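You operate a simulated robot arm through the tools that you are given. There is no shell and no other tool.

You run a simulated two-armed robot. Do the job below in one go: nothing can be reset, and whatever is moved stays where it is left.

JOB
Take the check cloth from the trestle top and lay it out flat on the plank top.

It is judged by the outcome, as a careful person would: the job done as asked, and still so three seconds after it is handed in. It fails if anything else is knocked over, pushed out of place, dropped, spilled or broken. Flat cloth is picked up by pressing the open fingertips on it (5 to 10 N) and closing them slowly along it; thin cloth reads only 2 to 8 mm in the jaws.

ROBOT AND FRAMES
Two 7-joint arms with two-finger parallel grippers on one trunk, on a base that moves. Base frame: it is fixed to the floor where the robot stands at the start and does not move with it; the origin is under the middle of the robot, x ahead of it, y to its left, z up. Units: mm, rad, N and s.
The left shoulder is at the start at [-92, 119, 825], the right one opposite. With the tool pointing down near the work surface each hand reaches from about 160 to 580 mm from the robot's upright axis, wherever it stands, measured 20 degrees to its own side. Places, roughly: check cloth [500, 200, 800]; plank top [800, 1800, 800]. Payload 3.43 kg a hand.
Tool frame (each hand has its own): the origin (TCP) lies between the finger pads and is the grasp point; the fingertips stand 30 mm ahead of it; z points along the fingers, y is the line along which they close. The gripper opens to 94 mm. The fingers are 28 mm wide and 10 mm thick; the gripper's body (50 by 96 mm) begins 55 mm behind the TCP.
Orientation is that of the tool frame in the base frame, as a unit quaternion [x, y, z, w]. With the fingers straight down and closing along the base's y, the tool's x points along the base's -x, its y along +y and its z along -z.

CONTROLS
- The arms move only by the tool drive_tool. It takes "left_steps", "right_steps" or both (then of equal length, played together; a hand with none holds still); each is a list of rows, each a list of 6 numbers: the shift along the tool's x, y, z in mm, then the turn, a rotation vector about the tool's x, y, z in degrees. In form: [[tx, ty, tz, ax, ay, az], ...]. A call has 1 to 20 rows; each row shifts and turns the commanded pose from where the row before left it, along the tool's axes as they then stand. "left_gripper" and "right_gripper" are, for a hand that has rows, the opening, from 0 (shut) to 1 (fully open), set as the call begins (left out, the last holds). A row lasts 0.2 s, in which the tool goes at most 50 mm and 0.15 rad; a call with a longer step from one row to the next is refused whole, and so is a gripper value outside its range. A pose out of reach is approached as far as the arm can. The call stops where the force on the tool passes 40 N (or 10 N more than at its start, if that is more) or the arm is blocked; 0.2 s more then pass. Each finger travels about 153 mm/s and halts on what it meets, pressing with about 40 N; the grip force reading is that of the motor and also rises with nothing between the fingers. The clock runs only during rows and for 0.2 s after the last one: add rows that do not move to give the fingers time. The reply holds the time, the measured pose of the TCP, the force on the tool along the base axes, the opening and the grip force, in the units named above and with some noise, with the torque about the TCP (base axes, N m) and any sound that the robot's microphone picked up.
- Cameras (640 x 400 px; columns grow to the right, rows downward): "scene" is now at [15.6, 32.6, 1515]; the picture's right is [0.49, -0.87, 0.00], its down [-0.76, -0.43, -0.49] and it looks along [0.42, 0.24, -0.87] (base axes); focal length 257 px, centre (320, 200). "left" rides on the left gripper at [76, -14, -103] in its tool frame; the picture's right is [0.18, 0.98, 0.00], its down [-0.75, 0.14, -0.64] and it looks along [-0.63, 0.12, 0.77] (tool axes); focal length 243 px, centre (320, 200). "right" rides on the right gripper at [76, 14, -102] in its tool frame; the picture's right is [-0.18, 0.98, 0.00], its down [-0.75, -0.14, -0.64] and it looks along [-0.63, -0.12, 0.77] (tool axes); focal length 243 px, centre (320, 200). There is no depth. A picture from a camera that has moved, and an enlarged one, comes with that camera's place and axes in the base frame and with its lens.
- get_image(camera): a new picture of that camera. The clock stands still meanwhile.
- move_column(by): moves the trunk up (or, below 0, down) by that many mm; the arms and the scene camera ride with it, the base frame stays. It gives what a move gives, with no picture.
- drive_base(legs): drives the robot by 1 to 6 legs, each [ahead, left, turn to the left] in mm, mm and rad, along the robot's own axes; the way and the turn of a leg run together, so that a leg with both is an arc; at most 1500 mm and 3.142 rad a leg. The arms and the cameras ride along, it lands a little off, and it stops where it bumps. It gives what a move gives.
- aim_head(pan, tilt): turns the head with the scene camera to pan (to the left, within 2.496 rad either way) and tilt (down, from -0.506 to 1.204), counted from straight ahead of the robot (the tilt from the chest, where the trunk bows). It gives what a move gives.
- inspect(camera, box): a new picture of the part [left, top, right, bottom] of that camera's present view, enlarged. The clock stands still meanwhile.
- close_job(): hands the job in; it is judged then, once.

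Places have to be worked out from the pictures, the camera data and where the tool is seen. Open the grippers and draw the arms clear of the work before you hand the job in, unless the task says otherwise.

The tools are called after ">>>" by a JSON object that holds its "api" and its "payload". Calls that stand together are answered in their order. drive_tool: Moves the arms, as the interface text tells. Its arguments: {"type":"object","properties":{"left_steps":{"type":"array","items":{"type":"array","items":{"type":"number"}}},"left_gripper":{"type":"number"},"right_steps":{"type":"array","items":{"type":"array","items":{"type":"number"}}},"right_gripper":{"type":"number"}},"required":[]} The other tools are called the same way: move_column (by) moves the trunk up or down; drive_base (legs) drives the base; aim_head (pan, tilt) turns the head that bears the scene camera; get_image (camera) takes a picture; inspect (camera, box) takes an enlarged picture of a part of a camera's view; close_job () hands the job in.

At the start:

```text
time: 0.0
left_ee_pos: [326.9, 342.6, 955.7]
left_tcp_rot: [0.0, 1.0, 0.0, 0.0]
left_wrist_force: [-0.1, -0.5, -0.4]
left_wrist_torque: [-0.04, -0.02, -0.04]
left_finger_gap: 93.9
left_grip_force: 0.1
right_ee_pos: [296.7, 25.5, 1042.7]
right_tcp_rot: [0.0, 1.0, 0.0, 0.0]
right_wrist_force: [0.0, -0.6, 0.6]
right_wrist_torque: [0.01, -0.02, 0.01]
right_finger_gap: 94.0
right_grip_force: 0.1
trunk travel left (down, up): [-250.0, 85.0]
robot x, y, heading: [3.8, -1.6, -0.001]
head pan, tilt (commanded): [0.513, 1.063]
```

scene: 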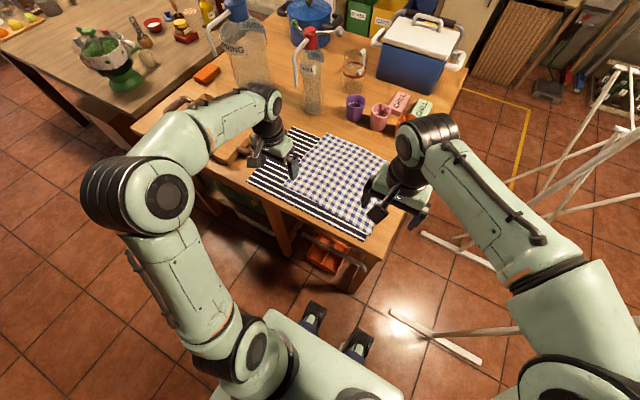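
right: 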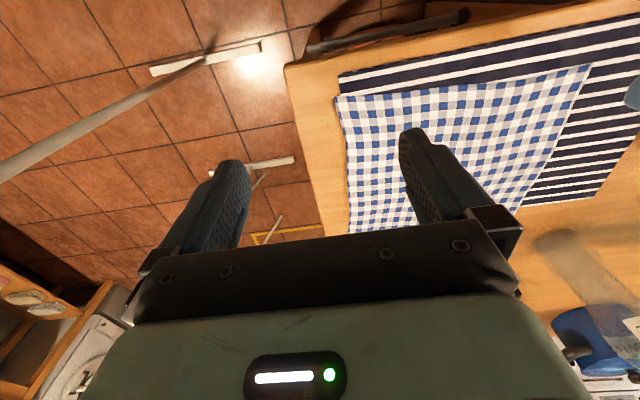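
left: 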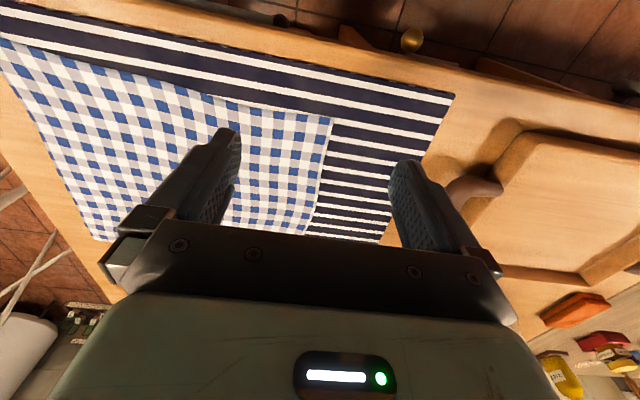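

The check cloth lies over a striped cloth on the table near the robot. I'll look closer at it before planning.

>>> {"api": "inspect", "payload": {"camera": "scene", "box": [220, 80, 460, 250]}}

>>> {"api": "get_image", "payload": {"camera": "scene"}}

```text
2.35 times, centred on (340, 165) of scene
camera zoom: at [15.6, 32.6, 1515.0], right [0.49, -0.87, 0.0], down [-0.76, -0.43, -0.49], along [0.42, 0.24, -0.87], focal length 604 px, centre (273, 282)
```

zoom: 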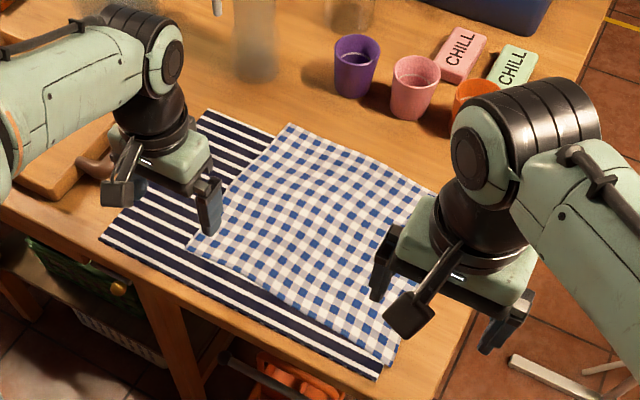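

```text
taken
camera scene: at [15.6, 32.6, 1515.0], right [0.49, -0.87, 0.0], down [-0.76, -0.43, -0.49], along [0.42, 0.24, -0.87], focal length 257 px, centre (320, 200)
```

scene: 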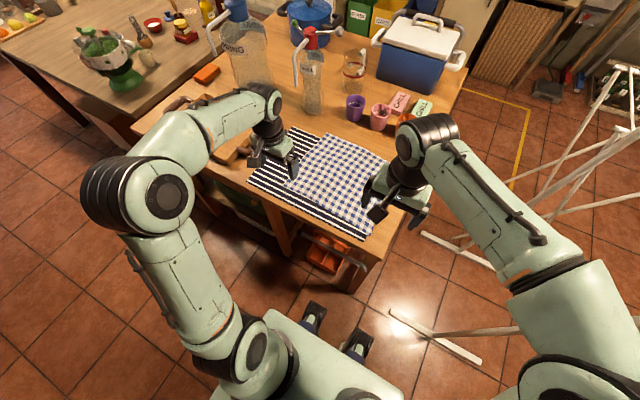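

I estimate the cloth at x ≈ 330–626, y ≈ 40–360. Next I look toward the plank top on the left.

>>> {"api": "aim_head", "payload": {"pan": 1.15, "tilt": 0.5}}

>>> {"api": "get_image", "payload": {"camera": "scene"}}

```text
time: 1.0
left_ee_pos: [326.9, 342.1, 955.5]
left_tcp_rot: [0.0, 1.0, -0.001, 0.0]
left_wrist_force: [-0.4, -0.4, -0.4]
left_wrist_torque: [0.0, 0.0, -0.01]
left_finger_gap: 93.8
left_grip_force: 0.1
right_ee_pos: [297.1, 25.0, 1042.7]
right_tcp_rot: [0.0, 1.0, 0.0, 0.0]
right_wrist_force: [0.0, 0.0, 0.3]
right_wrist_torque: [0.01, 0.0, 0.0]
right_finger_gap: 94.1
right_grip_force: 0.1
trunk travel left (down, up): [-250.0, 85.0]
robot x, y, heading: [0.6, 0.8, -0.003]
head pan, tilt (commanded): [1.15, 0.499]
```

```text
taken
camera scene: at [-4.3, 83.4, 1560.3], right [0.91, -0.41, 0.0], down [-0.2, -0.44, -0.88], along [0.36, 0.8, -0.48], focal length 257 px, centre (320, 200)
```

scene: 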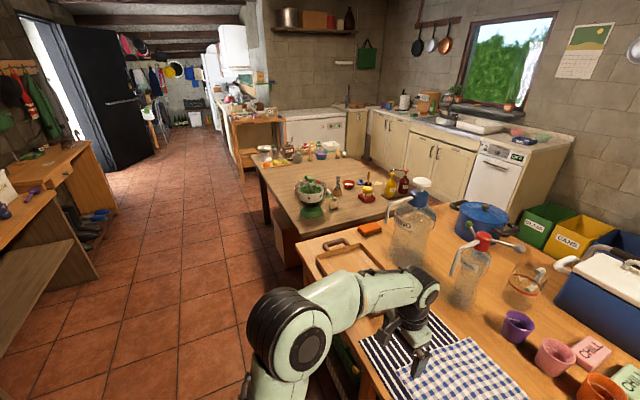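

>>> {"api": "inspect", "payload": {"camera": "scene", "box": [240, 130, 420, 250]}}

>>> {"api": "inspect", "payload": {"camera": "scene", "box": [200, 60, 420, 200]}}

```text
3.33 times, centred on (330, 190) of scene
camera zoom: at [-4.3, 83.4, 1560.3], right [0.91, -0.41, 0.0], down [-0.2, -0.44, -0.88], along [0.36, 0.8, -0.48], focal length 856 px, centre (287, 233)
```

zoom: 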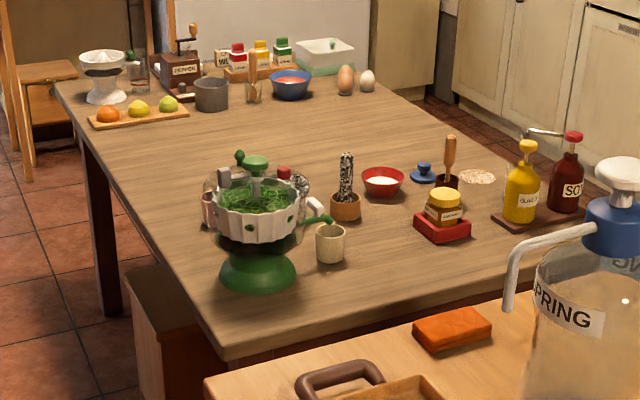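

```text
2.86 times, centred on (310, 130) of scene
camera zoom: at [-4.3, 83.4, 1560.3], right [0.91, -0.41, 0.0], down [-0.2, -0.44, -0.88], along [0.36, 0.8, -0.48], focal length 734 px, centre (349, 400)
```

zoom: 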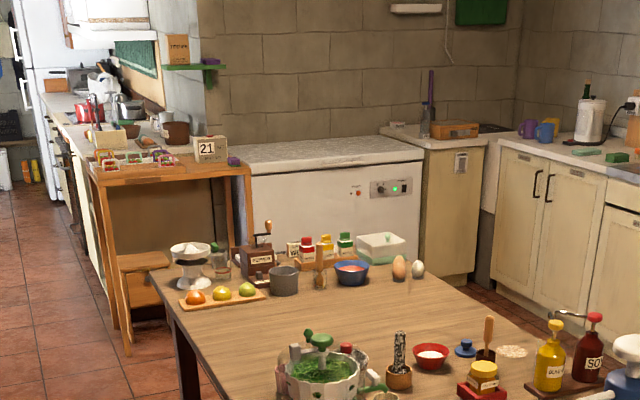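

The plank table seems free around x 380–680, y 1450–1950, with objects at its far end and near end. Next I look straight down at the cloth region with the arms lifted out of the way.

>>> {"api": "drive_tool", "payload": {"left_steps": [[0, 0, -40, 0, 0, 0], [0, 0, -40, 0, 0, 0], [0, 40, -20, 0, 0, 0], [0, 45, 0, 0, 0, 0], [0, 45, 0, 0, 0, 0]], "right_steps": [[0, -40, 0, 0, 0, 0], [0, -40, 0, 0, 0, 0], [0, -40, 0, 0, 0, 0], [0, -40, 0, 0, 0, 0], [0, -20, 0, 0, 0, 0]]}}

>>> {"api": "aim_head", "payload": {"pan": 0.4, "tilt": 0.95}}

>>> {"api": "get_image", "payload": {"camera": "scene"}}

>>> {"api": "inspect", "payload": {"camera": "scene", "box": [230, 100, 430, 260]}}

```text
time: 2.2
left_ee_pos: [325.4, 474.8, 1054.0]
left_tcp_rot: [0.001, 1.0, 0.0, 0.0]
left_wrist_force: [-0.1, -0.1, -0.6]
left_wrist_torque: [-0.01, -0.01, -0.02]
left_finger_gap: 94.0
left_grip_force: 0.0
right_ee_pos: [297.8, -155.1, 1042.6]
right_tcp_rot: [-0.001, 1.0, 0.001, 0.0]
right_wrist_force: [0.5, 0.0, -0.8]
right_wrist_torque: [-0.01, -0.03, 0.0]
right_finger_gap: 94.2
right_grip_force: 0.0
trunk travel left (down, up): [-250.0, 85.0]
robot x, y, heading: [-2.8, -2.9, -0.002]
head pan, tilt (commanded): [1.15, 0.499]
```

```text
time: 3.3
left_ee_pos: [325.9, 474.3, 1053.8]
left_tcp_rot: [0.0, 1.0, 0.0, 0.001]
left_wrist_force: [-0.4, 0.3, 0.6]
left_wrist_torque: [-0.02, 0.03, 0.0]
left_finger_gap: 94.2
left_grip_force: 0.1
right_ee_pos: [297.0, -154.9, 1042.7]
right_tcp_rot: [0.001, 1.0, 0.0, 0.0]
right_wrist_force: [0.3, 0.0, 0.3]
right_wrist_torque: [0.0, -0.03, 0.02]
right_finger_gap: 93.9
right_grip_force: 0.1
trunk travel left (down, up): [-250.0, 85.0]
robot x, y, heading: [-1.5, 0.9, 0.002]
head pan, tilt (commanded): [0.4, 0.949]
```

```text
taken
camera scene: at [25.4, 28.8, 1522.9], right [0.39, -0.92, 0.0], down [-0.75, -0.32, -0.58], along [0.54, 0.23, -0.81], focal length 257 px, centre (320, 200)
```

scene: 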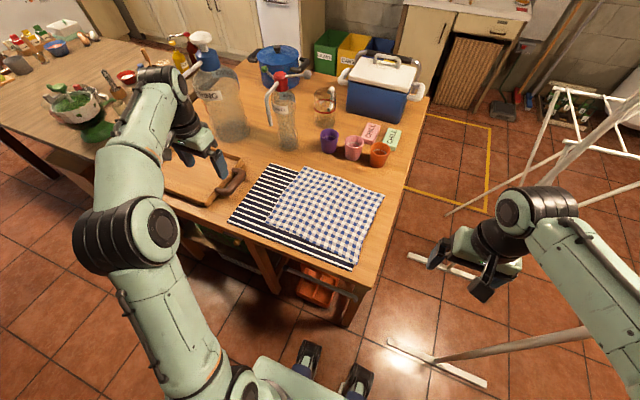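

```text
2.50 times, centred on (330, 180) of scene
camera zoom: at [25.4, 28.8, 1522.9], right [0.39, -0.92, 0.0], down [-0.75, -0.32, -0.58], along [0.54, 0.23, -0.81], focal length 642 px, centre (295, 250)
```

zoom: 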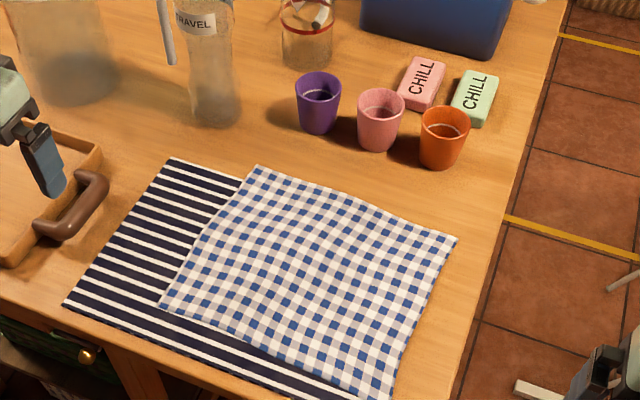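

The check cloth's far edge overhangs the striped one by about 20–37 mm, so far-edge corners can be gripped without touching the striped cloth. To reach them I need to come closer; I check the floor and table front first.

>>> {"api": "inspect", "payload": {"camera": "scene", "box": [180, 190, 430, 400]}}

>>> {"api": "aim_head", "payload": {"pan": 0.3, "tilt": 1.2}}

>>> {"api": "get_image", "payload": {"camera": "scene"}}

>>> {"api": "get_image", "payload": {"camera": "right"}}

>>> {"api": "get_image", "payload": {"camera": "left"}}

```text
1.90 times, centred on (305, 295) of scene
camera zoom: at [25.4, 28.8, 1522.9], right [0.39, -0.92, 0.0], down [-0.75, -0.32, -0.58], along [0.54, 0.23, -0.81], focal length 489 px, centre (349, 19)
```

zoom: 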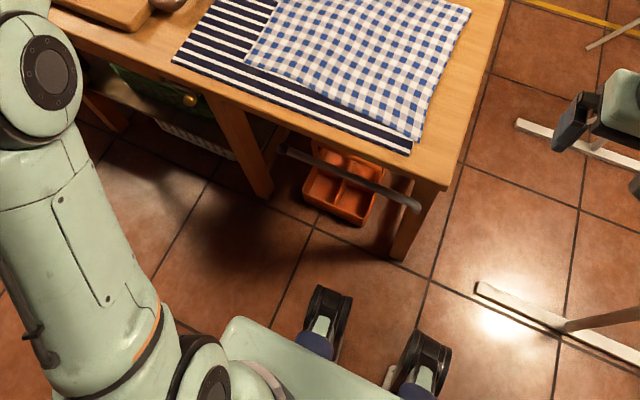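

```text
time: 4.1
left_ee_pos: [326.2, 473.1, 1054.8]
left_tcp_rot: [0.0, 1.0, 0.0, 0.0]
left_wrist_force: [0.8, 0.5, 0.6]
left_wrist_torque: [-0.02, 0.01, -0.02]
left_finger_gap: 93.7
left_grip_force: 0.1
right_ee_pos: [297.2, -154.9, 1040.5]
right_tcp_rot: [0.0, 1.0, 0.0, 0.0]
right_wrist_force: [0.3, -0.5, 0.3]
right_wrist_torque: [0.0, -0.02, 0.01]
right_finger_gap: 93.9
right_grip_force: 0.0
trunk travel left (down, up): [-250.0, 85.0]
robot x, y, heading: [1.8, -2.3, 0.002]
head pan, tilt (commanded): [0.3, 1.201]
```

```text
taken
camera scene: at [11.9, 17.0, 1506.7], right [0.3, -0.96, 0.0], down [-0.89, -0.28, -0.36], along [0.35, 0.11, -0.93], focal length 257 px, centre (320, 200)
```

scene: 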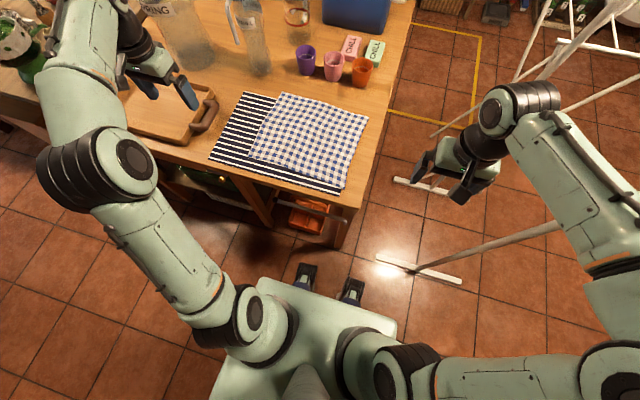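

```text
taken
camera right: at [221.9, -139.2, 1144.7], right [0.18, 0.98, 0.0], down [0.75, -0.14, 0.64], along [0.63, -0.12, -0.77], focal length 243 px, centre (320, 200)
```

right: 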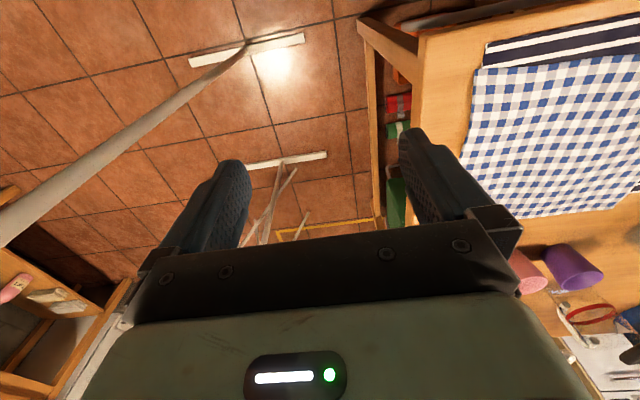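

```text
taken
camera left: at [249.1, 458.6, 1156.2], right [-0.18, 0.98, 0.0], down [0.75, 0.14, 0.64], along [0.63, 0.12, -0.77], focal length 243 px, centre (320, 200)
```

left: 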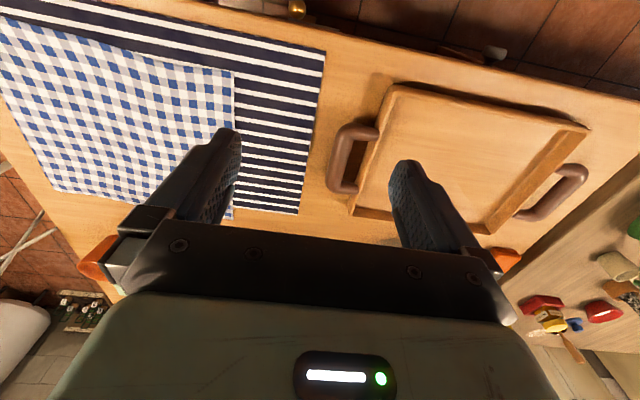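

There is clearance to move about 100 mm ahead (feet tips at x≈165, table legs at x≈300+). I bring the left hand inward first, then drive left and ahead.

>>> {"api": "drive_tool", "payload": {"left_steps": [[0, -43, 0, 0, 0, 0], [0, -43, 0, 0, 0, 0], [0, -43, 0, 0, 0, 0], [0, -43, 0, 0, 0, 0], [0, -43, 0, 0, 0, 0], [0, -43, 0, 0, 0, 0], [0, -43, 0, 0, 0, 0], [0, -42, 0, 0, 0, 0]]}}

>>> {"api": "drive_base", "payload": {"legs": [[0, 190, 0]]}}

>>> {"api": "drive_base", "payload": {"legs": [[95, 0, 0]]}}

>>> {"api": "aim_head", "payload": {"pan": 0.0, "tilt": 1.0}}

>>> {"api": "get_image", "payload": {"camera": "scene"}}

```text
time: 5.9
left_ee_pos: [324.4, 127.9, 1057.1]
left_tcp_rot: [-0.001, 1.0, 0.0, 0.0]
left_wrist_force: [0.1, 1.1, 0.3]
left_wrist_torque: [0.03, -0.01, 0.01]
left_finger_gap: 93.9
left_grip_force: 0.1
right_ee_pos: [297.5, -155.7, 1042.2]
right_tcp_rot: [0.0, 1.0, 0.0, -0.001]
right_wrist_force: [0.2, 0.1, -0.8]
right_wrist_torque: [0.02, 0.01, 0.02]
right_finger_gap: 93.9
right_grip_force: 0.0
trunk travel left (down, up): [-250.0, 85.0]
robot x, y, heading: [0.8, 0.7, 0.0]
head pan, tilt (commanded): [0.3, 1.201]
```

```text
time: 8.2
left_ee_pos: [324.4, 316.8, 1054.9]
left_tcp_rot: [-0.001, 1.0, -0.001, -0.001]
left_wrist_force: [-0.5, -0.1, 0.5]
left_wrist_torque: [0.02, -0.02, 0.02]
left_finger_gap: 93.8
left_grip_force: 0.1
right_ee_pos: [297.0, 32.0, 1040.9]
right_tcp_rot: [-0.001, 1.0, 0.0, 0.001]
right_wrist_force: [-0.8, 0.5, 0.4]
right_wrist_torque: [-0.02, 0.0, -0.01]
right_finger_gap: 94.1
right_grip_force: 0.0
trunk travel left (down, up): [-250.0, 85.0]
robot x, y, heading: [-0.3, 185.7, 0.008]
head pan, tilt (commanded): [0.3, 1.201]
```

```text
time: 9.2
left_ee_pos: [386.9, 316.8, 1054.4]
left_tcp_rot: [-0.002, 1.0, 0.001, -0.002]
left_wrist_force: [0.1, 0.5, 0.2]
left_wrist_torque: [-0.05, 0.08, 0.0]
left_finger_gap: 93.8
left_grip_force: 0.1
right_ee_pos: [358.8, 33.0, 1041.4]
right_tcp_rot: [-0.002, 1.0, 0.001, -0.002]
right_wrist_force: [0.8, 0.3, -1.1]
right_wrist_torque: [0.01, 0.06, 0.0]
right_finger_gap: 94.0
right_grip_force: 0.0
trunk travel left (down, up): [-250.0, 85.0]
robot x, y, heading: [56.7, 184.2, 0.001]
head pan, tilt (commanded): [0.3, 1.201]
stopped in leg 1: the robot was blocked; the commanded pose is now the measured one
```

```text
time: 10.0
left_ee_pos: [382.4, 315.6, 1057.3]
left_tcp_rot: [-0.001, 1.0, 0.0, 0.0]
left_wrist_force: [0.3, 0.5, -0.5]
left_wrist_torque: [-0.04, -0.01, 0.01]
left_finger_gap: 93.7
left_grip_force: 0.0
right_ee_pos: [355.8, 31.6, 1041.1]
right_tcp_rot: [-0.001, 1.0, 0.0, -0.001]
right_wrist_force: [0.5, -0.1, -0.9]
right_wrist_torque: [0.0, 0.03, 0.01]
right_finger_gap: 94.3
right_grip_force: 0.2
trunk travel left (down, up): [-250.0, 85.0]
robot x, y, heading: [56.3, 185.6, 0.003]
head pan, tilt (commanded): [0.0, 1.0]
```

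```text
taken
camera scene: at [85.7, 187.0, 1519.2], right [0.0, -1.0, 0.0], down [-0.84, 0.0, -0.54], along [0.54, 0.0, -0.84], focal length 257 px, centre (320, 200)
```

scene: 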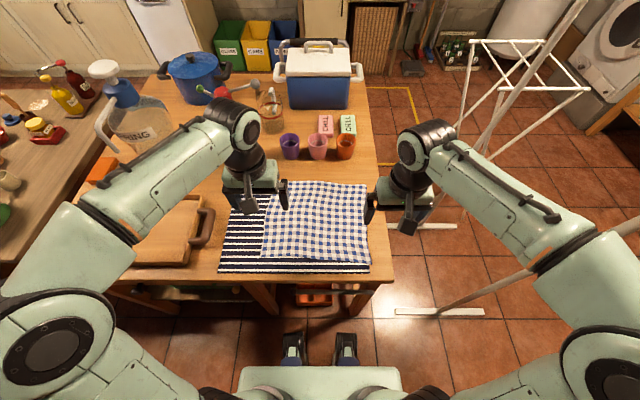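

The base was blocked after 57 mm, which still leaves the far edge in reach (radius ≈ 560). I zoom in on the cloth and the table front to check that nothing was disturbed.

>>> {"api": "inspect", "payload": {"camera": "scene", "box": [200, 120, 400, 290]}}

>>> {"api": "inspect", "payload": {"camera": "scene", "box": [180, 240, 440, 400]}}

>>> {"api": "get_image", "payload": {"camera": "right"}}

>>> {"api": "get_image", "payload": {"camera": "left"}}

```text
2.35 times, centred on (300, 205) of scene
camera zoom: at [85.7, 187.0, 1519.2], right [0.0, -1.0, 0.0], down [-0.84, 0.0, -0.54], along [0.54, 0.0, -0.84], focal length 604 px, centre (367, 188)
```

zoom: 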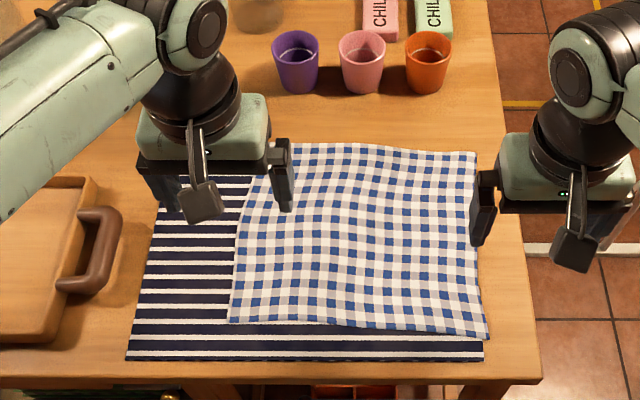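

```text
2.46 times, centred on (310, 320) of scene
camera zoom: at [85.7, 187.0, 1519.2], right [0.0, -1.0, 0.0], down [-0.84, 0.0, -0.54], along [0.54, 0.0, -0.84], focal length 632 px, centre (345, -95)
```

zoom: 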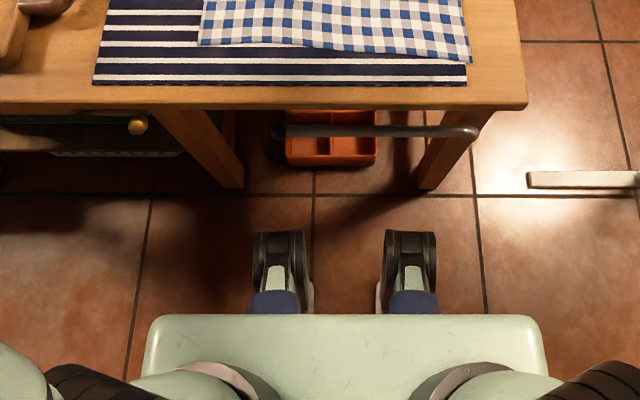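

```text
taken
camera right: at [279.5, 47.8, 1145.3], right [0.18, 0.98, 0.0], down [0.75, -0.14, 0.64], along [0.63, -0.12, -0.77], focal length 243 px, centre (320, 200)
```

right: 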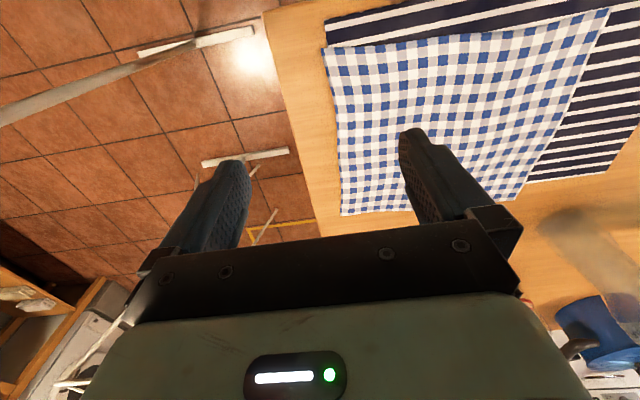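

```text
taken
camera left: at [305.8, 301.6, 1158.4], right [-0.19, 0.98, 0.0], down [0.75, 0.14, 0.64], along [0.63, 0.12, -0.77], focal length 243 px, centre (320, 200)
```

left: 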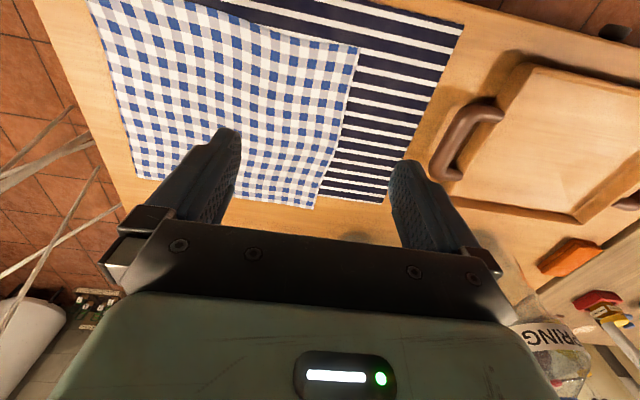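

Nothing seems disturbed; striped cloth spans x≈305–587, and the check cloth's far edge is at x≈612–626. I move both hands, half open, above the far-edge corners: left to about [612, 313, 870], right to [603, 65, 870].

>>> {"api": "drive_tool", "payload": {"left_steps": [[-38, 0, 0, 0, 0, 0], [-38, 0, 0, 0, 0, 0], [-38, 0, 0, 0, 0, 0], [-38, 0, 0, 0, 0, 0], [-38, 0, 0, 0, 0, 0], [-38, 0, 0, 0, 0, 0], [0, 0, 37, 0, 0, 0], [0, 0, 37, 0, 0, 0], [0, 0, 37, 0, 0, 0], [0, 0, 37, 0, 0, 0], [0, 0, 37, 0, 0, 0]], "right_steps": [[-41, 5, 0, 0, 0, 0], [-41, 5, 0, 0, 0, 0], [-41, 6, 0, 0, 0, 0], [-41, 6, 0, 0, 0, 0], [-41, 6, 0, 0, 0, 0], [-41, 5, 0, 0, 0, 0], [0, 0, 34, 0, 0, 0], [0, 0, 34, 0, 0, 0], [0, 0, 34, 0, 0, 0], [0, 0, 34, 0, 0, 0], [0, 0, 34, 0, 0, 0]], "left_gripper": 0.45, "right_gripper": 0.45}}

>>> {"api": "get_image", "payload": {"camera": "scene"}}

>>> {"api": "get_image", "payload": {"camera": "right"}}

>>> {"api": "get_image", "payload": {"camera": "left"}}

```text
time: 12.4
left_ee_pos: [543.7, 315.3, 863.1]
left_tcp_rot: [-0.001, 1.0, -0.001, 0.0]
left_wrist_force: [-0.7, -0.1, -0.5]
left_wrist_torque: [-0.02, 0.0, 0.02]
left_finger_gap: 42.4
left_grip_force: 0.1
left hand out of reach, approached as far as the arm can: row 5, 6
right_ee_pos: [551.6, 61.3, 871.3]
right_tcp_rot: [-0.001, 1.0, -0.001, 0.0]
right_wrist_force: [0.2, 0.1, 0.3]
right_wrist_torque: [0.0, 0.01, 0.0]
right_finger_gap: 42.3
right_grip_force: 0.0
right hand out of reach, approached as far as the arm can: row 5, 6
trunk travel left (down, up): [-250.0, 85.0]
robot x, y, heading: [55.8, 181.1, 0.005]
head pan, tilt (commanded): [0.0, 1.0]
```

```text
taken
camera scene: at [86.4, 187.0, 1519.3], right [0.0, -1.0, 0.0], down [-0.84, 0.0, -0.54], along [0.54, 0.0, -0.84], focal length 257 px, centre (320, 200)
```

scene: 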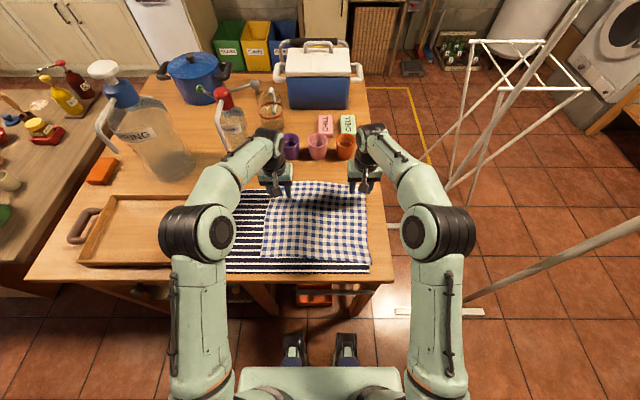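

```text
taken
camera right: at [476.5, 76.8, 973.7], right [0.18, 0.98, 0.0], down [0.75, -0.14, 0.64], along [0.63, -0.12, -0.77], focal length 243 px, centre (320, 200)
```

right: 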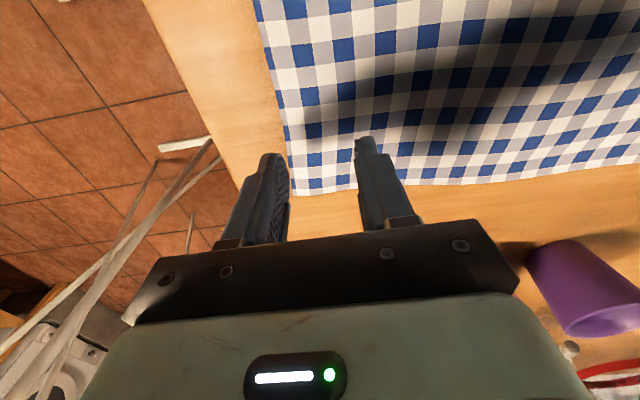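

```text
taken
camera left: at [466.8, 299.5, 964.6], right [-0.19, 0.98, 0.0], down [0.75, 0.14, 0.64], along [0.63, 0.12, -0.77], focal length 243 px, centre (320, 200)
```

left: 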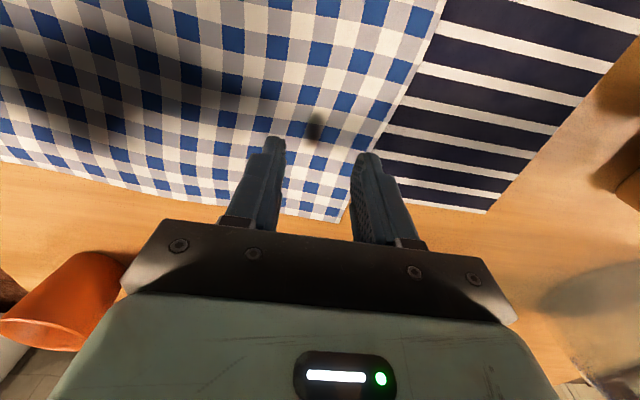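

Both hands were limited at height; at this lower height they may extend further. Corners read as FL [625, 348] and FR [610, 28]; I push forward toward x≈600.

>>> {"api": "drive_tool", "payload": {"left_steps": [[-22, 0, 0, 0, 0, 0], [-22, 0, 0, 0, 0, 0], [-20, 0, 0, 0, 0, 0], [0, 0, 0, 0, 0, 0]], "right_steps": [[-17, 0, 0, 0, 0, 0], [-17, 0, 0, 0, 0, 0], [-15, 0, 0, 0, 0, 0], [0, 0, 0, 0, 0, 0]]}}

```text
time: 13.4
left_ee_pos: [603.3, 316.9, 865.0]
left_tcp_rot: [-0.001, 1.0, 0.001, 0.0]
left_wrist_force: [-0.3, 0.2, 0.7]
left_wrist_torque: [0.01, 0.01, -0.01]
left_finger_gap: 42.5
left_grip_force: 0.0
left hand out of reach, approached as far as the arm can: row 3
right_ee_pos: [600.7, 58.8, 872.5]
right_tcp_rot: [-0.002, 1.0, -0.001, 0.0]
right_wrist_force: [0.0, -0.3, 0.1]
right_wrist_torque: [0.01, -0.01, 0.0]
right_finger_gap: 42.6
right_grip_force: 0.0
trunk travel left (down, up): [-250.0, 85.0]
robot x, y, heading: [57.6, 188.5, 0.002]
head pan, tilt (commanded): [0.0, 1.0]
```

Both hands are now nearly over the overhanging strip. I lower to just above the cloth, nudging right hand 6 mm to the left and left hand 5 mm ahead.

>>> {"api": "drive_tool", "payload": {"left_steps": [[0, -1, 9, 0, 0, 0], [0, -1, 9, 0, 0, 0], [-3, 0, 5, 0, 0, 0], [-3, 0, 0, 0, 0, 0]], "right_steps": [[0, 3, 10, 0, 0, 0], [0, 3, 10, 0, 0, 0], [0, 0, 10, 0, 0, 0], [0, 0, 0, 0, 0, 0]]}}

>>> {"api": "get_image", "payload": {"camera": "right"}}

>>> {"api": "get_image", "payload": {"camera": "left"}}

>>> {"api": "inspect", "payload": {"camera": "scene", "box": [220, 130, 400, 240]}}

```text
time: 14.4
left_ee_pos: [606.4, 313.3, 841.6]
left_tcp_rot: [0.0, 1.0, 0.0, 0.0]
left_wrist_force: [0.3, 1.2, -0.8]
left_wrist_torque: [0.0, 0.01, 0.0]
left_finger_gap: 42.4
left_grip_force: 0.0
left hand out of reach, approached as far as the arm can: row 4
right_ee_pos: [600.8, 64.3, 842.3]
right_tcp_rot: [-0.002, 1.0, 0.0, 0.0]
right_wrist_force: [0.0, -0.1, -0.2]
right_wrist_torque: [-0.01, 0.01, -0.01]
right_finger_gap: 42.3
right_grip_force: 0.2
trunk travel left (down, up): [-250.0, 85.0]
robot x, y, heading: [58.5, 191.1, 0.002]
head pan, tilt (commanded): [0.0, 1.0]
```

```text
taken
camera right: at [524.3, 80.1, 945.5], right [0.18, 0.98, 0.0], down [0.75, -0.14, 0.64], along [0.63, -0.12, -0.77], focal length 243 px, centre (320, 200)
```

right: 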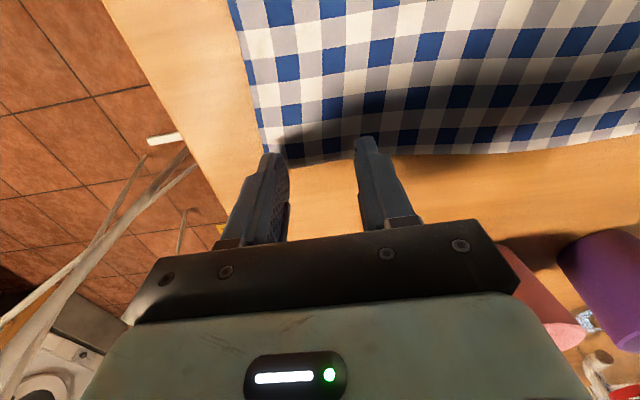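

```text
taken
camera left: at [529.4, 298.7, 943.5], right [-0.19, 0.98, 0.0], down [0.75, 0.14, 0.64], along [0.63, 0.12, -0.77], focal length 243 px, centre (320, 200)
```

left: 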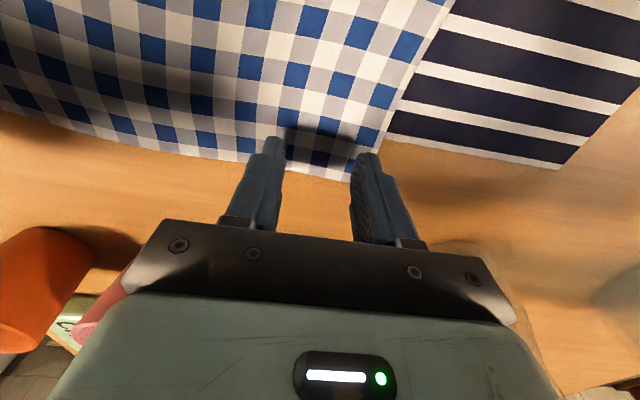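

```text
3.56 times, centred on (310, 185) of scene
camera zoom: at [85.7, 187.0, 1519.3], right [0.0, -1.0, 0.0], down [-0.84, 0.0, -0.54], along [0.54, 0.0, -0.84], focal length 913 px, centre (356, 253)
```

zoom: 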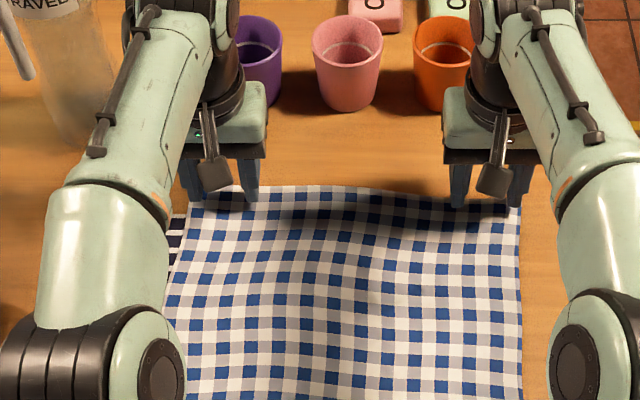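

Fingertips are about 10 mm above the cloth, well placed over the bare-table strip. I lower in small steps and watch the contact force.

>>> {"api": "drive_tool", "payload": {"left_steps": [[0, 0, 3, 0, 0, 0], [0, 0, 2, 0, 0, 0], [0, 0, 1.5, 0, 0, 0], [0, 0, 0, 0, 0, 0]], "right_steps": [[0, 0, 3, 0, 0, 0], [0, 0, 2, 0, 0, 0], [0, 0, 2, 0, 0, 0], [0, 0, 0, 0, 0, 0]]}}

```text
time: 15.4
left_ee_pos: [605.4, 312.7, 836.1]
left_tcp_rot: [-0.001, 1.0, 0.0, 0.0]
left_wrist_force: [-0.5, 0.6, -0.3]
left_wrist_torque: [0.01, 0.0, 0.0]
left_finger_gap: 42.4
left_grip_force: 0.1
right_ee_pos: [599.5, 64.7, 834.9]
right_tcp_rot: [-0.002, 1.0, -0.001, 0.001]
right_wrist_force: [0.2, -1.4, 1.7]
right_wrist_torque: [0.04, 0.0, -0.01]
right_finger_gap: 42.1
right_grip_force: 0.0
trunk travel left (down, up): [-250.0, 85.0]
robot x, y, heading: [59.8, 184.3, 0.0]
head pan, tilt (commanded): [0.0, 1.0]
```

Right shows a trace of contact (1.7 N). I continue with 1 mm steps.

>>> {"api": "drive_tool", "payload": {"left_steps": [[0, 0, 1, 0, 0, 0], [0, 0, 1, 0, 0, 0], [0, 0, 1, 0, 0, 0], [0, 0, 0, 0, 0, 0]], "right_steps": [[0, 0, 1, 0, 0, 0], [0, 0, 1, 0, 0, 0], [0, 0, 0, 0, 0, 0], [0, 0, 0, 0, 0, 0]]}}

```text
time: 16.4
left_ee_pos: [606.0, 313.0, 834.4]
left_tcp_rot: [-0.001, 1.0, 0.0, 0.001]
left_wrist_force: [1.3, -0.4, 2.5]
left_wrist_torque: [0.01, 0.0, -0.03]
left_finger_gap: 42.4
left_grip_force: 0.0
right_ee_pos: [599.2, 66.1, 836.3]
right_tcp_rot: [0.0, 1.0, 0.001, 0.002]
right_wrist_force: [0.4, -1.2, 21.8]
right_wrist_torque: [0.43, 0.21, 0.02]
right_finger_gap: 41.8
right_grip_force: 0.0
trunk travel left (down, up): [-250.0, 85.0]
robot x, y, heading: [53.5, 184.8, 0.006]
head pan, tilt (commanded): [0.0, 1.0]
```

Right presses at 22 N, so I ease it up 1 mm; left at 2.5 N goes down another 0.7 mm.

>>> {"api": "drive_tool", "payload": {"left_steps": [[0, 0, 0.7, 0, 0, 0], [0, 0, 0, 0, 0, 0]], "right_steps": [[0, 0, -1.0, 0, 0, 0], [0, 0, 0, 0, 0, 0]]}}

```text
time: 17.0
left_ee_pos: [605.3, 312.0, 833.0]
left_tcp_rot: [-0.001, 1.0, 0.0, 0.0]
left_wrist_force: [2.3, 0.0, 1.8]
left_wrist_torque: [-0.01, -0.05, -0.04]
left_finger_gap: 42.2
left_grip_force: 0.1
right_ee_pos: [598.7, 65.1, 836.1]
right_tcp_rot: [-0.002, 1.0, 0.0, 0.001]
right_wrist_force: [3.3, -2.1, 20.0]
right_wrist_torque: [0.45, 0.09, -0.08]
right_finger_gap: 41.9
right_grip_force: 0.1
trunk travel left (down, up): [-250.0, 85.0]
robot x, y, heading: [59.8, 188.1, 0.002]
head pan, tilt (commanded): [0.0, 1.0]
```

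The right torque says the force is all on its inner finger, likely on a ripple. I raise the right by 1.5 mm and lower the left a little more.

>>> {"api": "drive_tool", "payload": {"left_steps": [[0, 0, 0.7, 0, 0, 0], [0, 0, 0.5, 0, 0, 0], [0, 0, 0, 0, 0, 0]], "right_steps": [[0, 0, -1.0, 0, 0, 0], [0, 0, -0.5, 0, 0, 0], [0, 0, 0, 0, 0, 0]]}}

>>> {"api": "inspect", "payload": {"camera": "right", "box": [200, 80, 460, 250]}}

>>> {"api": "inspect", "payload": {"camera": "left", "box": [180, 80, 440, 250]}}

```text
time: 17.8
left_ee_pos: [605.5, 313.0, 831.5]
left_tcp_rot: [-0.001, 1.0, 0.0, 0.001]
left_wrist_force: [-1.2, 0.8, 8.6]
left_wrist_torque: [0.01, 0.04, 0.0]
left_finger_gap: 42.4
left_grip_force: 0.1
right_ee_pos: [598.4, 65.3, 836.2]
right_tcp_rot: [-0.002, 1.0, 0.0, 0.001]
right_wrist_force: [5.8, -0.6, 12.9]
right_wrist_torque: [0.26, -0.06, -0.12]
right_finger_gap: 42.3
right_grip_force: 0.1
trunk travel left (down, up): [-250.0, 85.0]
robot x, y, heading: [60.5, 186.0, 0.005]
head pan, tilt (commanded): [0.0, 1.0]
```

```text
2.35 times, centred on (330, 165) of right
camera zoom: at [523.4, 80.5, 938.1], right [0.18, 0.98, 0.0], down [0.75, -0.14, 0.64], along [0.63, -0.12, -0.77], focal length 571 px, centre (296, 282)
```

zoom: 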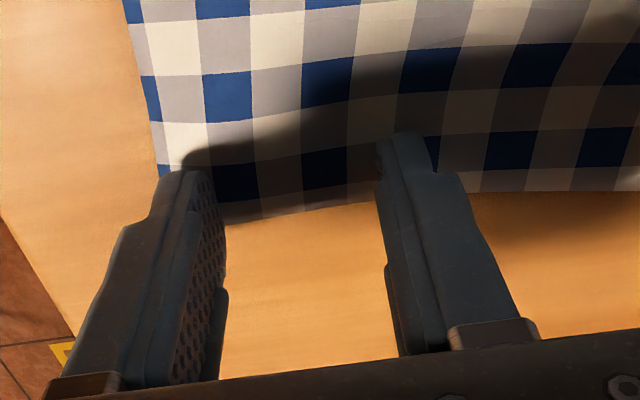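

```text
2.35 times, centred on (310, 165) of left
camera zoom: at [528.8, 297.9, 933.3], right [-0.19, 0.98, 0.0], down [0.75, 0.14, 0.64], along [0.63, 0.12, -0.77], focal length 571 px, centre (344, 282)
```

zoom: 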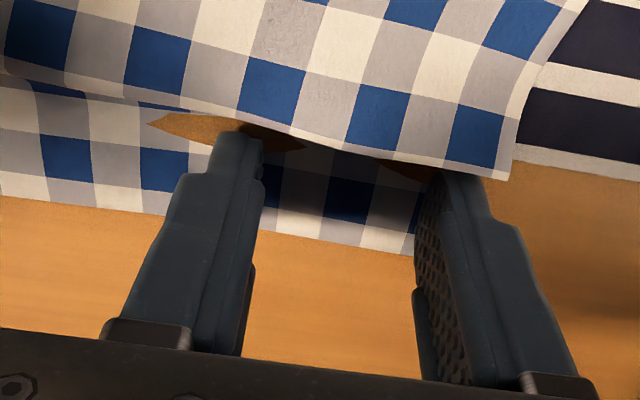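

Left is well-seated at 8.6 N at z=831.5. The right stands 4 mm higher, so it probably overlaps the striped cloth's edge; I lift it, move it 8 mm further ahead and lower again, keeping the left still.

>>> {"api": "drive_tool", "payload": {"right_steps": [[0, 0, -5, 0, 0, 0], [-4, 0, 0, 0, 0, 0], [-4, 1, 0, 0, 0, 0], [0, 0, 0, 0, 0, 0]]}}

```text
time: 18.8
left_ee_pos: [605.4, 312.7, 832.0]
left_tcp_rot: [0.0, 1.0, 0.0, 0.0]
left_wrist_force: [-2.0, 0.6, 12.3]
left_wrist_torque: [0.06, 0.11, -0.03]
left_finger_gap: 42.1
left_grip_force: 0.1
right_ee_pos: [605.7, 64.4, 840.6]
right_tcp_rot: [-0.002, 1.0, 0.001, 0.001]
right_wrist_force: [0.4, -0.4, -0.2]
right_wrist_torque: [0.0, -0.01, 0.02]
right_finger_gap: 42.4
right_grip_force: 0.1
trunk travel left (down, up): [-250.0, 85.0]
robot x, y, heading: [56.7, 185.1, 0.0]
head pan, tilt (commanded): [0.0, 1.0]
```

The right reached x=605.7. I lower it gently again.

>>> {"api": "drive_tool", "payload": {"right_steps": [[0, 0, 3, 0, 0, 0], [0, 0, 2, 0, 0, 0], [0, 0, 1, 0, 0, 0], [0, 0, 0, 0, 0, 0]]}}

>>> {"api": "inspect", "payload": {"camera": "right", "box": [200, 80, 460, 250]}}

```text
time: 19.8
left_ee_pos: [604.9, 313.6, 831.7]
left_tcp_rot: [-0.002, 1.0, 0.0, 0.0]
left_wrist_force: [-1.6, 1.0, 14.1]
left_wrist_torque: [0.05, 0.05, 0.03]
left_finger_gap: 42.3
left_grip_force: 0.1
right_ee_pos: [606.0, 65.8, 835.8]
right_tcp_rot: [-0.002, 1.0, 0.001, 0.001]
right_wrist_force: [0.3, 1.1, 0.0]
right_wrist_torque: [0.02, 0.01, -0.01]
right_finger_gap: 42.3
right_grip_force: 0.1
trunk travel left (down, up): [-250.0, 85.0]
robot x, y, heading: [58.9, 187.6, 0.006]
head pan, tilt (commanded): [0.0, 1.0]
```

```text
2.35 times, centred on (330, 165) of right
camera zoom: at [531.1, 81.3, 938.0], right [0.18, 0.98, 0.0], down [0.75, -0.14, 0.64], along [0.63, -0.12, -0.77], focal length 571 px, centre (296, 282)
```

zoom: 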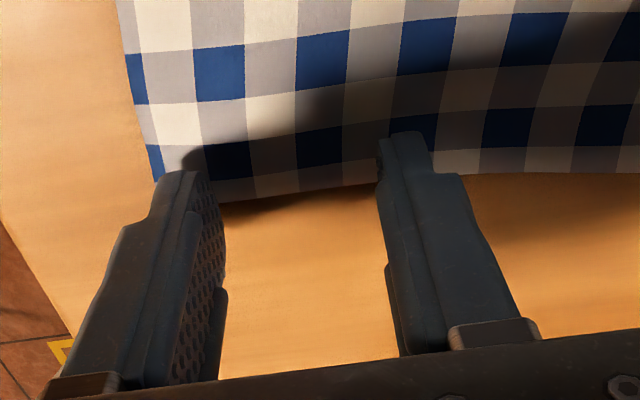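

No contact yet at z≈836, confirming the earlier overlap. I lower further in 1 mm steps and ease the left by 0.5 mm.

>>> {"api": "drive_tool", "payload": {"left_steps": [[0, 0, -0.4, 0, 0, 0], [0, 0, 0, 0, 0, 0], [0, 0, 0, 0, 0, 0], [0, 0, 0, 0, 0, 0]], "right_steps": [[0, 0, 1, 0, 0, 0], [0, 0, 1, 0, 0, 0], [0, 0, 0.8, 0, 0, 0], [0, 0, 0, 0, 0, 0]]}}

```text
time: 20.8
left_ee_pos: [605.3, 312.7, 832.2]
left_tcp_rot: [-0.001, 1.0, 0.0, 0.0]
left_wrist_force: [-0.5, -0.1, 11.9]
left_wrist_torque: [0.03, -0.03, -0.04]
left_finger_gap: 42.2
left_grip_force: 0.1
right_ee_pos: [607.1, 66.1, 833.1]
right_tcp_rot: [-0.002, 1.0, 0.001, 0.002]
right_wrist_force: [0.8, -0.8, 7.0]
right_wrist_torque: [0.14, 0.03, 0.01]
right_finger_gap: 42.2
right_grip_force: 0.0
trunk travel left (down, up): [-250.0, 85.0]
robot x, y, heading: [57.2, 186.9, 0.007]
head pan, tilt (commanded): [0.0, 1.0]
```

Right at 7 N and left at 12 N. I begin to close both grippers slowly in small steps, watching forces.

>>> {"api": "drive_tool", "payload": {"left_steps": [[0, 0, -0.2, 0, 0, 0], [0, 0, 0, 0, 0, 0]], "right_steps": [[0, 0, 0.4, 0, 0, 0], [0, 0, 0, 0, 0, 0]], "left_gripper": 0.39, "right_gripper": 0.39}}

>>> {"api": "drive_tool", "payload": {"left_steps": [[0, 0, 0, 0, 0, 0], [0, 0, 0, 0, 0, 0]], "right_steps": [[0, 0, 0, 0, 0, 0], [0, 0, 0, 0, 0, 0]], "left_gripper": 0.33, "right_gripper": 0.33}}

>>> {"api": "inspect", "payload": {"camera": "right", "box": [200, 80, 460, 250]}}

>>> {"api": "inspect", "payload": {"camera": "left", "box": [180, 80, 440, 250]}}

```text
time: 21.4
left_ee_pos: [605.7, 311.9, 832.0]
left_tcp_rot: [-0.002, 1.0, 0.0, 0.0]
left_wrist_force: [0.5, -0.3, 8.8]
left_wrist_torque: [-0.04, -0.02, 0.0]
left_finger_gap: 35.2
left_grip_force: 0.1
right_ee_pos: [607.2, 66.9, 832.1]
right_tcp_rot: [-0.002, 1.0, 0.0, 0.001]
right_wrist_force: [-0.3, -0.7, 5.1]
right_wrist_torque: [0.03, 0.06, 0.01]
right_finger_gap: 35.2
right_grip_force: 0.1
trunk travel left (down, up): [-250.0, 85.0]
robot x, y, heading: [55.3, 194.0, 0.007]
head pan, tilt (commanded): [0.0, 1.0]
```

```text
time: 22.0
left_ee_pos: [606.8, 311.9, 831.0]
left_tcp_rot: [0.0, 1.0, 0.0, 0.001]
left_wrist_force: [1.7, 1.1, 9.9]
left_wrist_torque: [0.0, 0.0, 0.01]
left_finger_gap: 29.8
left_grip_force: 0.1
right_ee_pos: [606.7, 67.0, 831.6]
right_tcp_rot: [-0.001, 1.0, 0.001, 0.001]
right_wrist_force: [0.1, 0.6, 4.8]
right_wrist_torque: [-0.01, 0.02, 0.0]
right_finger_gap: 29.5
right_grip_force: 0.0
trunk travel left (down, up): [-250.0, 85.0]
robot x, y, heading: [57.0, 188.4, -0.0]
head pan, tilt (commanded): [0.0, 1.0]
```

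```text
2.35 times, centred on (330, 165) of right
camera zoom: at [531.1, 81.7, 934.4], right [0.18, 0.98, 0.0], down [0.75, -0.14, 0.64], along [0.63, -0.12, -0.77], focal length 571 px, centre (296, 282)
```

zoom: 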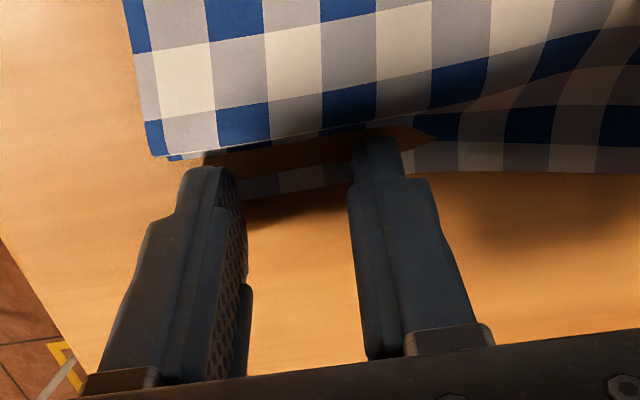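

```text
2.35 times, centred on (310, 165) of left
camera zoom: at [528.9, 297.9, 933.3], right [-0.19, 0.98, 0.0], down [0.75, 0.14, 0.64], along [0.63, 0.12, -0.77], focal length 571 px, centre (344, 282)
```

zoom: 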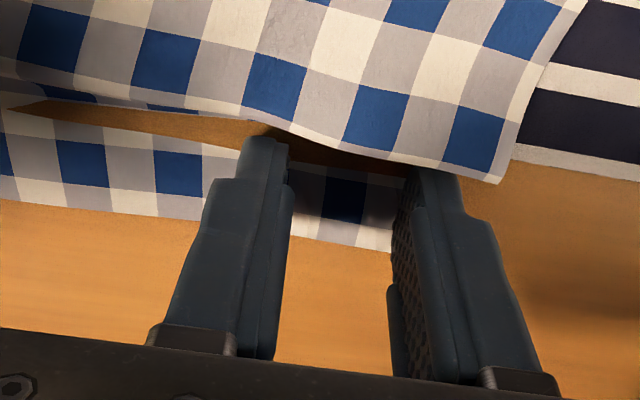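

The cloth is being gathered between the fingers; forces are 5–10 N. I continue closing slowly.

>>> {"api": "drive_tool", "payload": {"left_steps": [[0, 0, 0, 0, 0, 0], [0, 0, 0, 0, 0, 0]], "right_steps": [[0, 0, 0.3, 0, 0, 0], [0, 0, 0, 0, 0, 0]], "left_gripper": 0.27, "right_gripper": 0.27}}

>>> {"api": "drive_tool", "payload": {"left_steps": [[0, 0, 0, 0, 0, 0], [0, 0, 0, 0, 0, 0]], "right_steps": [[0, 0, 0, 0, 0, 0], [0, 0, 0, 0, 0, 0]], "left_gripper": 0.21, "right_gripper": 0.21}}

>>> {"api": "inspect", "payload": {"camera": "right", "box": [200, 80, 460, 250]}}

>>> {"api": "inspect", "payload": {"camera": "left", "box": [180, 80, 440, 250]}}

```text
time: 22.6
left_ee_pos: [605.6, 312.9, 832.3]
left_tcp_rot: [-0.001, 1.0, 0.001, 0.0]
left_wrist_force: [0.1, -0.6, 8.0]
left_wrist_torque: [0.01, -0.03, 0.02]
left_finger_gap: 23.9
left_grip_force: 0.1
right_ee_pos: [607.2, 66.6, 831.7]
right_tcp_rot: [-0.001, 1.0, 0.0, 0.001]
right_wrist_force: [-1.1, 0.3, 7.5]
right_wrist_torque: [0.01, 0.11, -0.04]
right_finger_gap: 23.9
right_grip_force: 0.1
trunk travel left (down, up): [-250.0, 85.0]
robot x, y, heading: [59.8, 186.2, 0.002]
head pan, tilt (commanded): [0.0, 1.0]
```

```text
time: 23.2
left_ee_pos: [605.6, 313.0, 832.3]
left_tcp_rot: [0.0, 1.0, 0.0, 0.001]
left_wrist_force: [1.2, -0.1, 7.7]
left_wrist_torque: [0.01, -0.03, 0.0]
left_finger_gap: 18.1
left_grip_force: 0.0
right_ee_pos: [606.7, 66.4, 832.1]
right_tcp_rot: [-0.002, 1.0, 0.0, 0.002]
right_wrist_force: [0.2, 0.1, 9.3]
right_wrist_torque: [0.01, 0.04, -0.03]
right_finger_gap: 18.0
right_grip_force: 0.1
trunk travel left (down, up): [-250.0, 85.0]
robot x, y, heading: [62.4, 184.1, 0.002]
head pan, tilt (commanded): [0.0, 1.0]
```

```text
2.35 times, centred on (330, 165) of right
camera zoom: at [531.3, 81.7, 934.3], right [0.18, 0.98, 0.0], down [0.75, -0.14, 0.64], along [0.63, -0.12, -0.77], focal length 571 px, centre (296, 282)
```

zoom: 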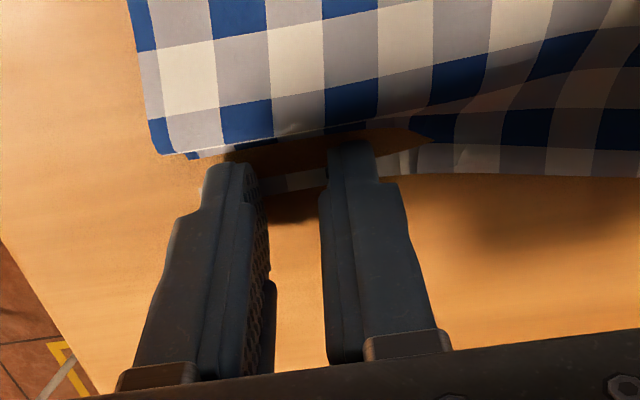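

```text
2.35 times, centred on (310, 165) of left
camera zoom: at [528.8, 298.0, 933.3], right [-0.19, 0.98, 0.0], down [0.75, 0.14, 0.64], along [0.63, 0.12, -0.77], focal length 571 px, centre (344, 282)
```

zoom: 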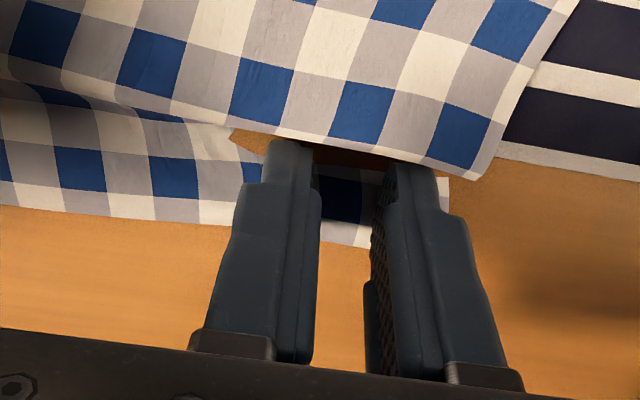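

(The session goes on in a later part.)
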